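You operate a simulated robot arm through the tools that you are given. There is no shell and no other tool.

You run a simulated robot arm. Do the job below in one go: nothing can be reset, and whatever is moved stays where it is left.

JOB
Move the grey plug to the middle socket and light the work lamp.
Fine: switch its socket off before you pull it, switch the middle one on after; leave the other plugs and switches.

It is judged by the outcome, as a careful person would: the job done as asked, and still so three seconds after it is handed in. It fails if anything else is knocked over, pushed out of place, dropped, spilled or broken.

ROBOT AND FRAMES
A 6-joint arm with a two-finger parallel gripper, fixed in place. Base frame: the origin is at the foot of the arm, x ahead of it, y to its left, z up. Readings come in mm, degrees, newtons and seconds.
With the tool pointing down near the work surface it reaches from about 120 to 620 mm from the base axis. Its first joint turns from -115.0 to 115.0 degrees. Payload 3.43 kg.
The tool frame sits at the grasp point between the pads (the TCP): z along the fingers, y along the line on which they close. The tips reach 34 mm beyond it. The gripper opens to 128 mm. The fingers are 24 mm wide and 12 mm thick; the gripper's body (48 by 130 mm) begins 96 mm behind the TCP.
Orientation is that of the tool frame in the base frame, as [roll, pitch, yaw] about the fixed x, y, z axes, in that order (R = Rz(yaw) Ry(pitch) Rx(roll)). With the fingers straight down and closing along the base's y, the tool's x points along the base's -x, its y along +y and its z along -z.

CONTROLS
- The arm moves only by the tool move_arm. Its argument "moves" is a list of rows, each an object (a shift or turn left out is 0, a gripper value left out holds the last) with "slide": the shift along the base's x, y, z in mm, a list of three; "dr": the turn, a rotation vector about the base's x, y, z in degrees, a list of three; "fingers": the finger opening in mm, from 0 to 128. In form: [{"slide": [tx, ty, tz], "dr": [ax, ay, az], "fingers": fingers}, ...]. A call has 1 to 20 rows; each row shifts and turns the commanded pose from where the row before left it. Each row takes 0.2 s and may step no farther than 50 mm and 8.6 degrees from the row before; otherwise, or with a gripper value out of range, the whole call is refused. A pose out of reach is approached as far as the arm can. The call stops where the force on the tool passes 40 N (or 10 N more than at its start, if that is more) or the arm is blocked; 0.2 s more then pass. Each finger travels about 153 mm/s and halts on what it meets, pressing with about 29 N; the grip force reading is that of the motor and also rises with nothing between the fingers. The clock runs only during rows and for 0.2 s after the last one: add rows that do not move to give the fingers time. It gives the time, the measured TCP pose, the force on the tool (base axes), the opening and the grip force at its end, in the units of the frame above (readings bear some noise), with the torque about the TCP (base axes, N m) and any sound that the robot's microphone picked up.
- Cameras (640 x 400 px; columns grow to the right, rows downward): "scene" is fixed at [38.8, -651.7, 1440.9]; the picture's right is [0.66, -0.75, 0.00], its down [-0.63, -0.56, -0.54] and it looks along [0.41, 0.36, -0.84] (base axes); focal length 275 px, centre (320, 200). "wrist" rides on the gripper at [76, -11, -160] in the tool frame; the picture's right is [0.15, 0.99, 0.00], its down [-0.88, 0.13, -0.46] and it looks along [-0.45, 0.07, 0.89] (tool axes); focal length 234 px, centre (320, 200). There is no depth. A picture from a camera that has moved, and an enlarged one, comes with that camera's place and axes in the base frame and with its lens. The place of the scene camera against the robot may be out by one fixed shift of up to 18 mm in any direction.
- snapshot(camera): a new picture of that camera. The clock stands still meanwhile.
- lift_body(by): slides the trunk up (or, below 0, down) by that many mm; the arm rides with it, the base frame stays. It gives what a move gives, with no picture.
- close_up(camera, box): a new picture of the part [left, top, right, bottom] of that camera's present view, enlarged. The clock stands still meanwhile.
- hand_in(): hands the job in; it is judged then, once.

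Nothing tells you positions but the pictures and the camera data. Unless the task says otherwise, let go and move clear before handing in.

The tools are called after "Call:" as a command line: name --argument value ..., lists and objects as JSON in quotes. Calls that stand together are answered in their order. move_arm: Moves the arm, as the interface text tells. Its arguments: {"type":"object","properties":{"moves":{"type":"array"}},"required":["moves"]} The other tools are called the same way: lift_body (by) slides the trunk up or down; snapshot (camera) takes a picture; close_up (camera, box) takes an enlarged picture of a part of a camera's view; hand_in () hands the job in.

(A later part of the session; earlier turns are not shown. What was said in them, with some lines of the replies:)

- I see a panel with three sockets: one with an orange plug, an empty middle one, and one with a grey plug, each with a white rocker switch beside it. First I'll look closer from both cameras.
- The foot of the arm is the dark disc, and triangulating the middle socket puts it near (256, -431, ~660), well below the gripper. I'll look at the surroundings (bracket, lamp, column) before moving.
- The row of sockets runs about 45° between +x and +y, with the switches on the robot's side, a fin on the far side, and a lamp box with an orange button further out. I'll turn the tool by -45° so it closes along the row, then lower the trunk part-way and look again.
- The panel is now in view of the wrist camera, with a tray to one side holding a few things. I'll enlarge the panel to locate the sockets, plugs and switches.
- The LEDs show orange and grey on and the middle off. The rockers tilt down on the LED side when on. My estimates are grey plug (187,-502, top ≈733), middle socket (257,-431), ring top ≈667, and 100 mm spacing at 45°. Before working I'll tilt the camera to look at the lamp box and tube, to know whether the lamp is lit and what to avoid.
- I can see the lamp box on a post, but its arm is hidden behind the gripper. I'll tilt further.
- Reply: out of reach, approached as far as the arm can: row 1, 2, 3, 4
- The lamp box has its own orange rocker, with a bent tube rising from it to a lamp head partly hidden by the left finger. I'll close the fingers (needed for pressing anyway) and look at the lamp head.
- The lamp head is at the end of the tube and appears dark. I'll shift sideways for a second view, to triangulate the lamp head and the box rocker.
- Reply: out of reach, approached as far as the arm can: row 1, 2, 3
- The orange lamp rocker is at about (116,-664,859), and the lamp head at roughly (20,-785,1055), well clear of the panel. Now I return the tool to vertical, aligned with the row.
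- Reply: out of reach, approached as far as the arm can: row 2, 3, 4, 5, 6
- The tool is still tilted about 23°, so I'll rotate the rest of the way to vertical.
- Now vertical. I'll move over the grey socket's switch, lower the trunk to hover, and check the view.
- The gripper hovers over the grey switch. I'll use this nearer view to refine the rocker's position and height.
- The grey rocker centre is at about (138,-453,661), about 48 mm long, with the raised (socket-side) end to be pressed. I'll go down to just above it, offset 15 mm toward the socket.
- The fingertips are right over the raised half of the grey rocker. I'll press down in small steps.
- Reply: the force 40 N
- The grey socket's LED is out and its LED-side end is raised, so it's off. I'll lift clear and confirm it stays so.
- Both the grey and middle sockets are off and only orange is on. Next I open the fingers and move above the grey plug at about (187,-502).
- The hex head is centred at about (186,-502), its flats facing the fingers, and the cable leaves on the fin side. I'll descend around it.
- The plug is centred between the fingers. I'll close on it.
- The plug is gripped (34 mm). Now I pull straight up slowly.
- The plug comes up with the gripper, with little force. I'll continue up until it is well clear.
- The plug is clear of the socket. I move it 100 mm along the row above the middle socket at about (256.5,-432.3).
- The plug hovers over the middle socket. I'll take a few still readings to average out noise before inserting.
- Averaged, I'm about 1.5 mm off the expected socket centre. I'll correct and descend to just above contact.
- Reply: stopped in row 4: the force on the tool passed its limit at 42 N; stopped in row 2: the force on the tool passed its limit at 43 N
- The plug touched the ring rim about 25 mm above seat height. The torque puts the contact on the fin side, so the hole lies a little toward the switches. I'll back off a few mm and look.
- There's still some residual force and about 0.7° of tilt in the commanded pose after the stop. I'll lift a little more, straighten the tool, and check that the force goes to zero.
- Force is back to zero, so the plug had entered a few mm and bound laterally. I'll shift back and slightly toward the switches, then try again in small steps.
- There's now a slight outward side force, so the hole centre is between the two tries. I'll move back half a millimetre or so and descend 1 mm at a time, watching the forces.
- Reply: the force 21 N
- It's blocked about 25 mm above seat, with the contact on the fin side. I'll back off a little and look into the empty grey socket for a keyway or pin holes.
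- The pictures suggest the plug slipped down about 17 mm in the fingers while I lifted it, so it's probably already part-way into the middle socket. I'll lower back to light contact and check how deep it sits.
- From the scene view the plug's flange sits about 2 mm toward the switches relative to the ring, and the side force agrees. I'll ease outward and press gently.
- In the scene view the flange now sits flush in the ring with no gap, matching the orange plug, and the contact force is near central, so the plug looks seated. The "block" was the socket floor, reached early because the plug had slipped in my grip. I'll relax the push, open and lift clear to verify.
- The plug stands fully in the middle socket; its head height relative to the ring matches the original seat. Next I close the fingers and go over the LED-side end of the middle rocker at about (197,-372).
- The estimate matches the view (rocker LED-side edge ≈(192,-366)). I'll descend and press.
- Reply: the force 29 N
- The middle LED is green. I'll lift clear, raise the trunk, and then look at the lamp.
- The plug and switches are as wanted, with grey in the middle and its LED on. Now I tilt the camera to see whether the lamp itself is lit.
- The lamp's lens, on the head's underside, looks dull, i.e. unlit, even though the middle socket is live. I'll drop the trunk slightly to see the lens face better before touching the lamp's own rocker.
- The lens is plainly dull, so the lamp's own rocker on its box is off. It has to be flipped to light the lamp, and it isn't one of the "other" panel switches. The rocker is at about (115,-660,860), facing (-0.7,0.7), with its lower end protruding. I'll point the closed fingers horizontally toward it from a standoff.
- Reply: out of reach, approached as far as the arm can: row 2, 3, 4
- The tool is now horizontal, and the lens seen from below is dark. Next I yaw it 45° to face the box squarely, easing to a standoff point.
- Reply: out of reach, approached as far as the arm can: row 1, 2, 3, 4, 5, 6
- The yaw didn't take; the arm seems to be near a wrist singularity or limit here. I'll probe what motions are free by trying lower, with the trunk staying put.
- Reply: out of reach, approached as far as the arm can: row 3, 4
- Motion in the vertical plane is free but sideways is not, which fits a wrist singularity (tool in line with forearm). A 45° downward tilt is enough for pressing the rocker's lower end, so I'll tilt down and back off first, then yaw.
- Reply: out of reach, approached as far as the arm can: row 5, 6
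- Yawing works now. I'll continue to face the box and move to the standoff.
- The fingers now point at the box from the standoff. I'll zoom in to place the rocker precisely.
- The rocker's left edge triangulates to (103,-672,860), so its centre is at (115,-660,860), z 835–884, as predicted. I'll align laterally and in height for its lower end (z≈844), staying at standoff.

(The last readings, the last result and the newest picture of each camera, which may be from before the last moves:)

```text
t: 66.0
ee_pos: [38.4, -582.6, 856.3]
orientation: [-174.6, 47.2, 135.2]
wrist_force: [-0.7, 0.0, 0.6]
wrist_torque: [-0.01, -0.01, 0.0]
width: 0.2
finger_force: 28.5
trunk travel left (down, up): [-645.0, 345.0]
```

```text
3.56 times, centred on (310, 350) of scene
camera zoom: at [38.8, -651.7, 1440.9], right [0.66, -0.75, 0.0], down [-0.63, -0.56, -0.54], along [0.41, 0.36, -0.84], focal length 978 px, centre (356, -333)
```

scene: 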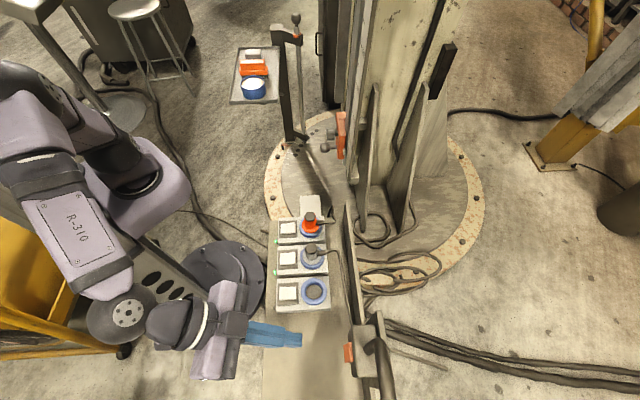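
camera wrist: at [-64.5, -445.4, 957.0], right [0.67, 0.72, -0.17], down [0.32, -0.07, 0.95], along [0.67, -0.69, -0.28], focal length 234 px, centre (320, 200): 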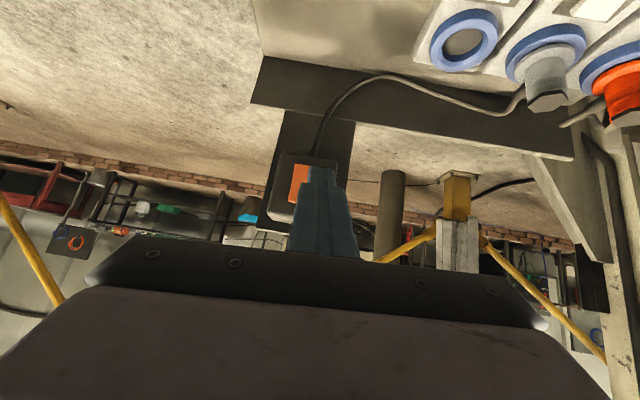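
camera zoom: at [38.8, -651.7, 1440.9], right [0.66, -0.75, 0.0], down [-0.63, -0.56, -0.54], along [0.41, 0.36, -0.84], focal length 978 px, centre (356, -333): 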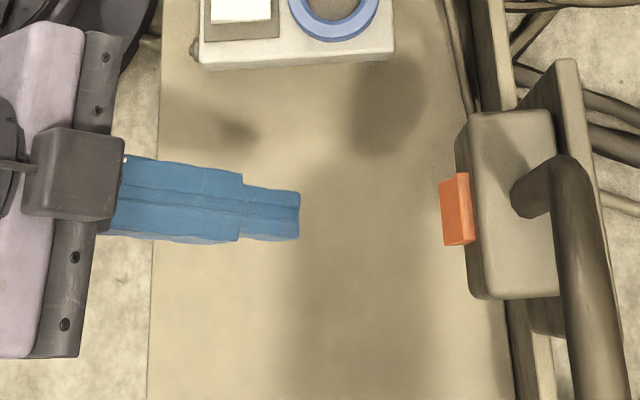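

Lined up. Now I advance toward the rocker, stopping about 20 mm short.

Call:
move_arm --moves '[{"slide": [13.5, -12.6, 0]}, {"slide": [13.5, -12.6, 0]}, {"slide": [13.5, -12.6, 1]}, {}]'

Call:
close_up --camera "scene" --box '[220, 300, 400, 400]'

Call:
snapshot --camera "wrist"

```text
t: 67.0
ee_pos: [80.2, -620.3, 859.6]
orientation: [-174.7, 47.3, 135.0]
wrist_force: [0.0, 0.3, -0.5]
wrist_torque: [0.02, 0.02, 0.02]
width: 0.0
finger_force: 29.3
trunk travel left (down, up): [-645.0, 345.0]
```

```text
3.56 times, centred on (310, 350) of scene
camera zoom: at [38.8, -651.7, 1440.9], right [0.66, -0.75, 0.0], down [-0.63, -0.56, -0.54], along [0.41, 0.36, -0.84], focal length 978 px, centre (356, -333)
```

zoom: 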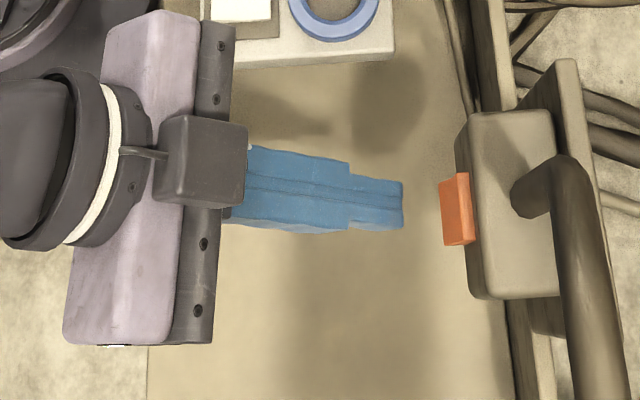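

```text
taken
camera wrist: at [-37.3, -497.2, 911.6], right [0.67, 0.72, -0.17], down [0.32, -0.07, 0.95], along [0.67, -0.69, -0.28], focal length 234 px, centre (320, 200)
```

wrist: 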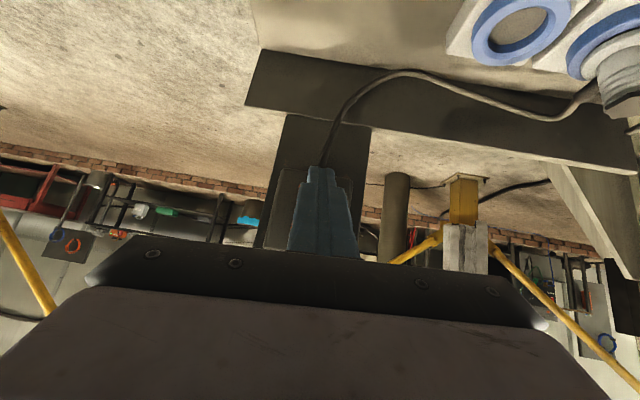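

About 20 mm gap remains and it's aligned. I'll advance most of it, then press in 1–2 mm steps.

Call:
move_arm --moves '[{"slide": [5, -5, 0]}, {"slide": [5, -5, 0]}, {"slide": [1.4, -1.4, 0]}, {"slide": [1.4, -1.4, 0]}, {}]'

Call:
close_up --camera "scene" --box '[280, 310, 400, 390]'

```text
t: 68.2
ee_pos: [90.9, -631.3, 858.2]
orientation: [-174.7, 47.2, 134.9]
wrist_force: [-2.5, 1.3, 0.2]
wrist_torque: [0.03, 0.03, 0.01]
width: 0.0
finger_force: 29.9
trunk travel left (down, up): [-645.0, 345.0]
```

```text
5.00 times, centred on (340, 350) of scene
camera zoom: at [38.8, -651.7, 1440.9], right [0.66, -0.75, 0.0], down [-0.63, -0.56, -0.54], along [0.41, 0.36, -0.84], focal length 1375 px, centre (220, -550)
```

zoom: 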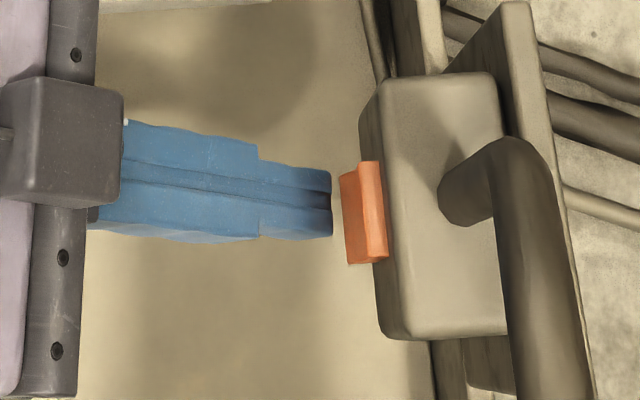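

First contact, 3 N. I'll press on in small steps.

Call:
move_arm --moves '[{"slide": [0.8, -0.8, 0]}, {"slide": [0.8, -0.8, 0]}, {"slide": [0.8, -0.8, 0]}]'

Call:
close_up --camera "scene" --box '[280, 310, 400, 390]'

```text
t: 69.0
ee_pos: [92.6, -633.7, 858.1]
orientation: [-174.5, 47.2, 135.1]
wrist_force: [-0.2, 0.6, 0.3]
wrist_torque: [0.01, -0.02, 0.04]
width: 0.0
finger_force: 29.3
trunk travel left (down, up): [-645.0, 345.0]
```

```text
5.00 times, centred on (340, 350) of scene
camera zoom: at [38.8, -651.7, 1440.9], right [0.66, -0.75, 0.0], down [-0.63, -0.56, -0.54], along [0.41, 0.36, -0.84], focal length 1375 px, centre (220, -550)
```

zoom: 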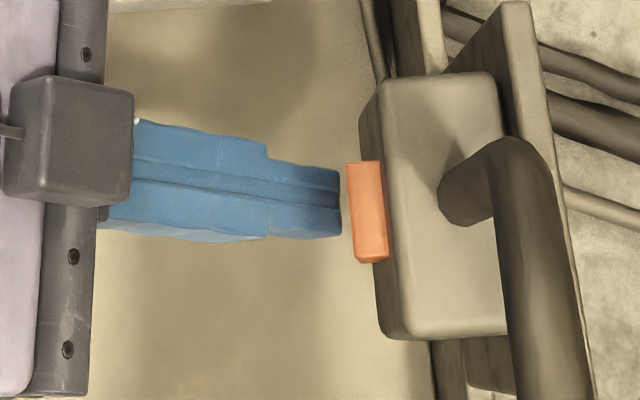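

The rocker has flipped: its upper end is now out and the force is zero. I'll back away and look at the lamp.

Call:
move_arm --moves '[{"slide": [-10, 10, 0]}, {"slide": [-20, 20, 0]}, {"slide": [-20, 20, 0]}, {}]'

Call:
snapshot --camera "wrist"

Call:
snapshot --camera "scene"

```text
t: 70.0
ee_pos: [41.1, -583.2, 858.5]
orientation: [-174.6, 47.3, 135.1]
wrist_force: [-0.9, -1.0, 0.4]
wrist_torque: [0.03, 0.0, 0.02]
width: 0.0
finger_force: 29.1
trunk travel left (down, up): [-645.0, 345.0]
```

```text
taken
camera wrist: at [-73.9, -461.3, 911.5], right [0.67, 0.72, -0.17], down [0.32, -0.07, 0.95], along [0.67, -0.69, -0.28], focal length 234 px, centre (320, 200)
```

wrist: 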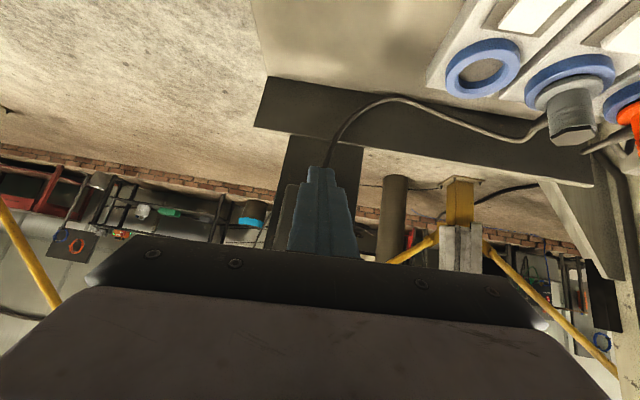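

```text
taken
```

scene: 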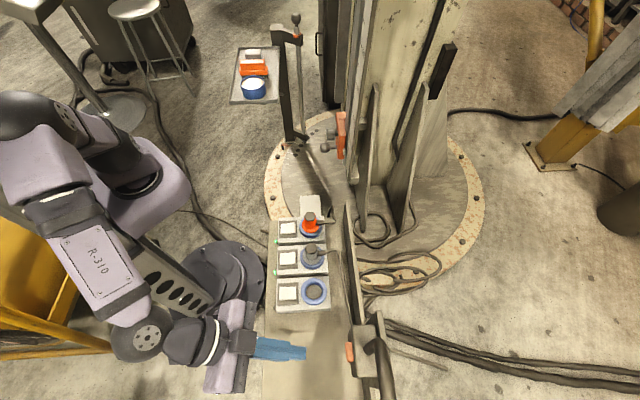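

I'll retrace to the earlier viewpoint to see the lamp head.

Call:
move_arm --moves '[{"slide": [6.5, 8, 23.5]}, {"slide": [6.5, 8, 23.5]}, {"slide": [13, 10, 0], "dr": [0, 0, -7]}, {"slide": [13, 10, 0], "dr": [0, 0, -7]}, {"slide": [13, 10, 0], "dr": [0, 0, -7]}, {"slide": [13, 10, 0], "dr": [0, 0, -7]}, {"slide": [8, 10, 0], "dr": [0, 0, -7.5]}, {"slide": [8, 10, 0], "dr": [0, 0, -7.5]}, {}]'

Call:
lift_body --by 80

Call:
move_arm --moves '[{"slide": [5, 10, 0], "dr": [-8, 0, 0]}, {"slide": [5, 10, 0], "dr": [-8, 0, 0]}, {}]'

Call:
snapshot --camera "wrist"

```text
t: 72.0
ee_pos: [121.7, -514.9, 907.9]
orientation: [-174.6, 47.8, 96.2]
wrist_force: [-0.1, -0.6, 0.6]
wrist_torque: [-0.02, 0.05, -0.05]
width: 0.0
finger_force: 28.6
out of reach, approached as far as the arm can: row 7
trunk travel left (down, up): [-645.0, 345.0]
```

```text
t: 73.2
ee_pos: [121.0, -515.2, 987.0]
orientation: [-174.6, 47.8, 96.2]
wrist_force: [-0.5, 0.0, 0.5]
wrist_torque: [0.01, -0.02, -0.01]
width: 0.0
finger_force: 29.1
trunk travel left (down, up): [-725.0, 265.0]
```

```text
t: 74.0
ee_pos: [121.2, -500.1, 984.1]
orientation: [-170.4, 58.8, 98.4]
wrist_force: [0.1, -0.4, -0.4]
wrist_torque: [-0.03, 0.0, -0.02]
width: 0.1
finger_force: 29.0
out of reach, approached as far as the arm can: row 1
trunk travel left (down, up): [-725.0, 265.0]
```

```text
taken
camera wrist: at [111.9, -323.9, 1001.4], right [0.97, 0.08, -0.21], down [0.22, -0.06, 0.97], along [0.06, -1.0, -0.07], focal length 234 px, centre (320, 200)
```

wrist: 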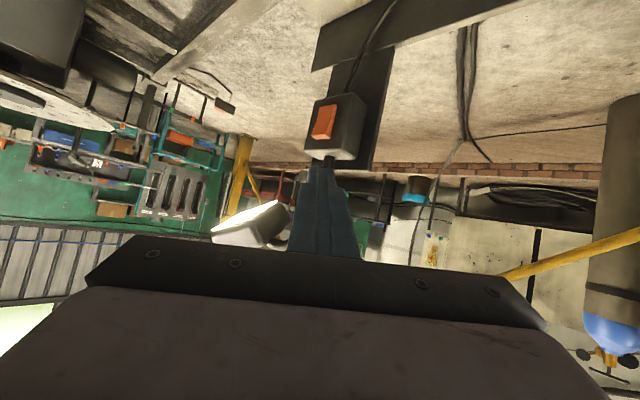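

Call:
close_up --camera "wrist" --box '[200, 180, 300, 250]'

Call:
close_up --camera "scene" --box '[240, 200, 400, 320]'

Call:
snapshot --camera "scene"

```text
5.71 times, centred on (250, 215) of wrist
camera zoom: at [111.9, -323.9, 1001.4], right [0.97, 0.08, -0.21], down [0.22, -0.06, 0.97], along [0.06, -1.0, -0.07], focal length 1338 px, centre (720, 114)
```

zoom: 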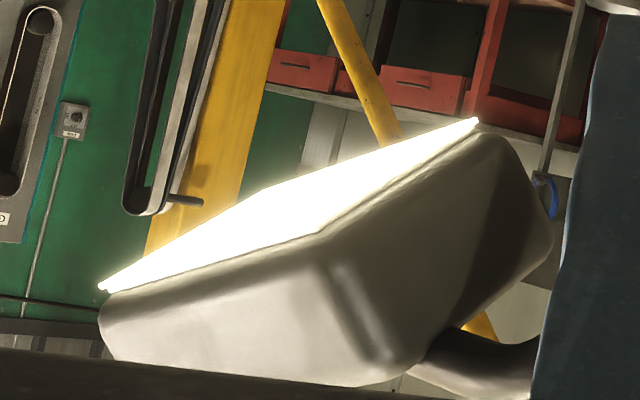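

```text
3.33 times, centred on (320, 260) of scene
camera zoom: at [38.8, -651.7, 1440.9], right [0.66, -0.75, 0.0], down [-0.63, -0.56, -0.54], along [0.41, 0.36, -0.84], focal length 917 px, centre (320, 0)
```

zoom: 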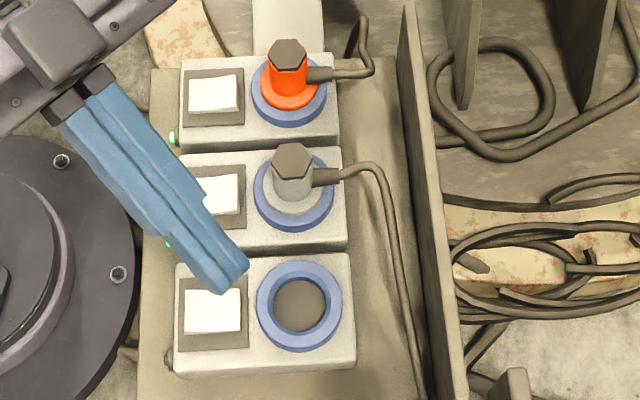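

```text
taken
```

scene: 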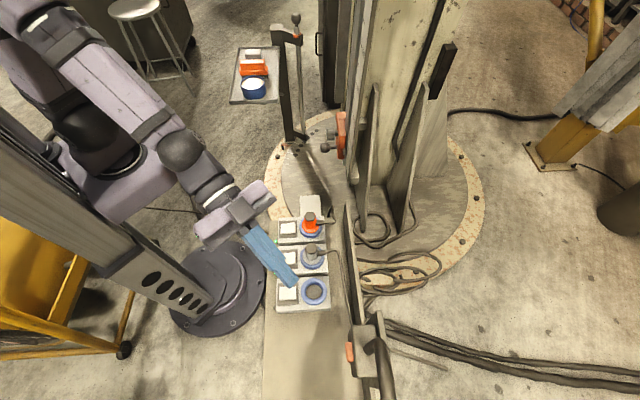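

The lamp is lit. The grey plug sits in the middle socket with its LED on, the old socket is off, and the orange plug and its switch are untouched. The arm holds nothing and is well clear, so I'm handing in.

Call:
hand_in

```text
The job is handed in.
```

The grey plug is in the middle socket, that socket is on, and the work lamp is lit; I checked the lamp with the wrist camera just before handing in.

- **Order:** I switched the grey plug's old socket off before pulling the plug. I switched the middle one on only once the plug was in place. The old socket is now empty and off.
- **Plug slip:** The plug slid down in the fingers as I lifted it, and it caught in the middle socket on the first tries. It then went in fully. Its height in the socket matches how it sat before, within about 2 mm by the camera.
- **Lamp switch:** With the middle socket live the lamp was still dark, so I also flipped the orange switch on the lamp's own box. I took "leave the other switches" to mean the ones on the socket panel.
- **Everything else:** I did not touch the orange plug or its switch. I saw nothing knocked over or moved out of place.
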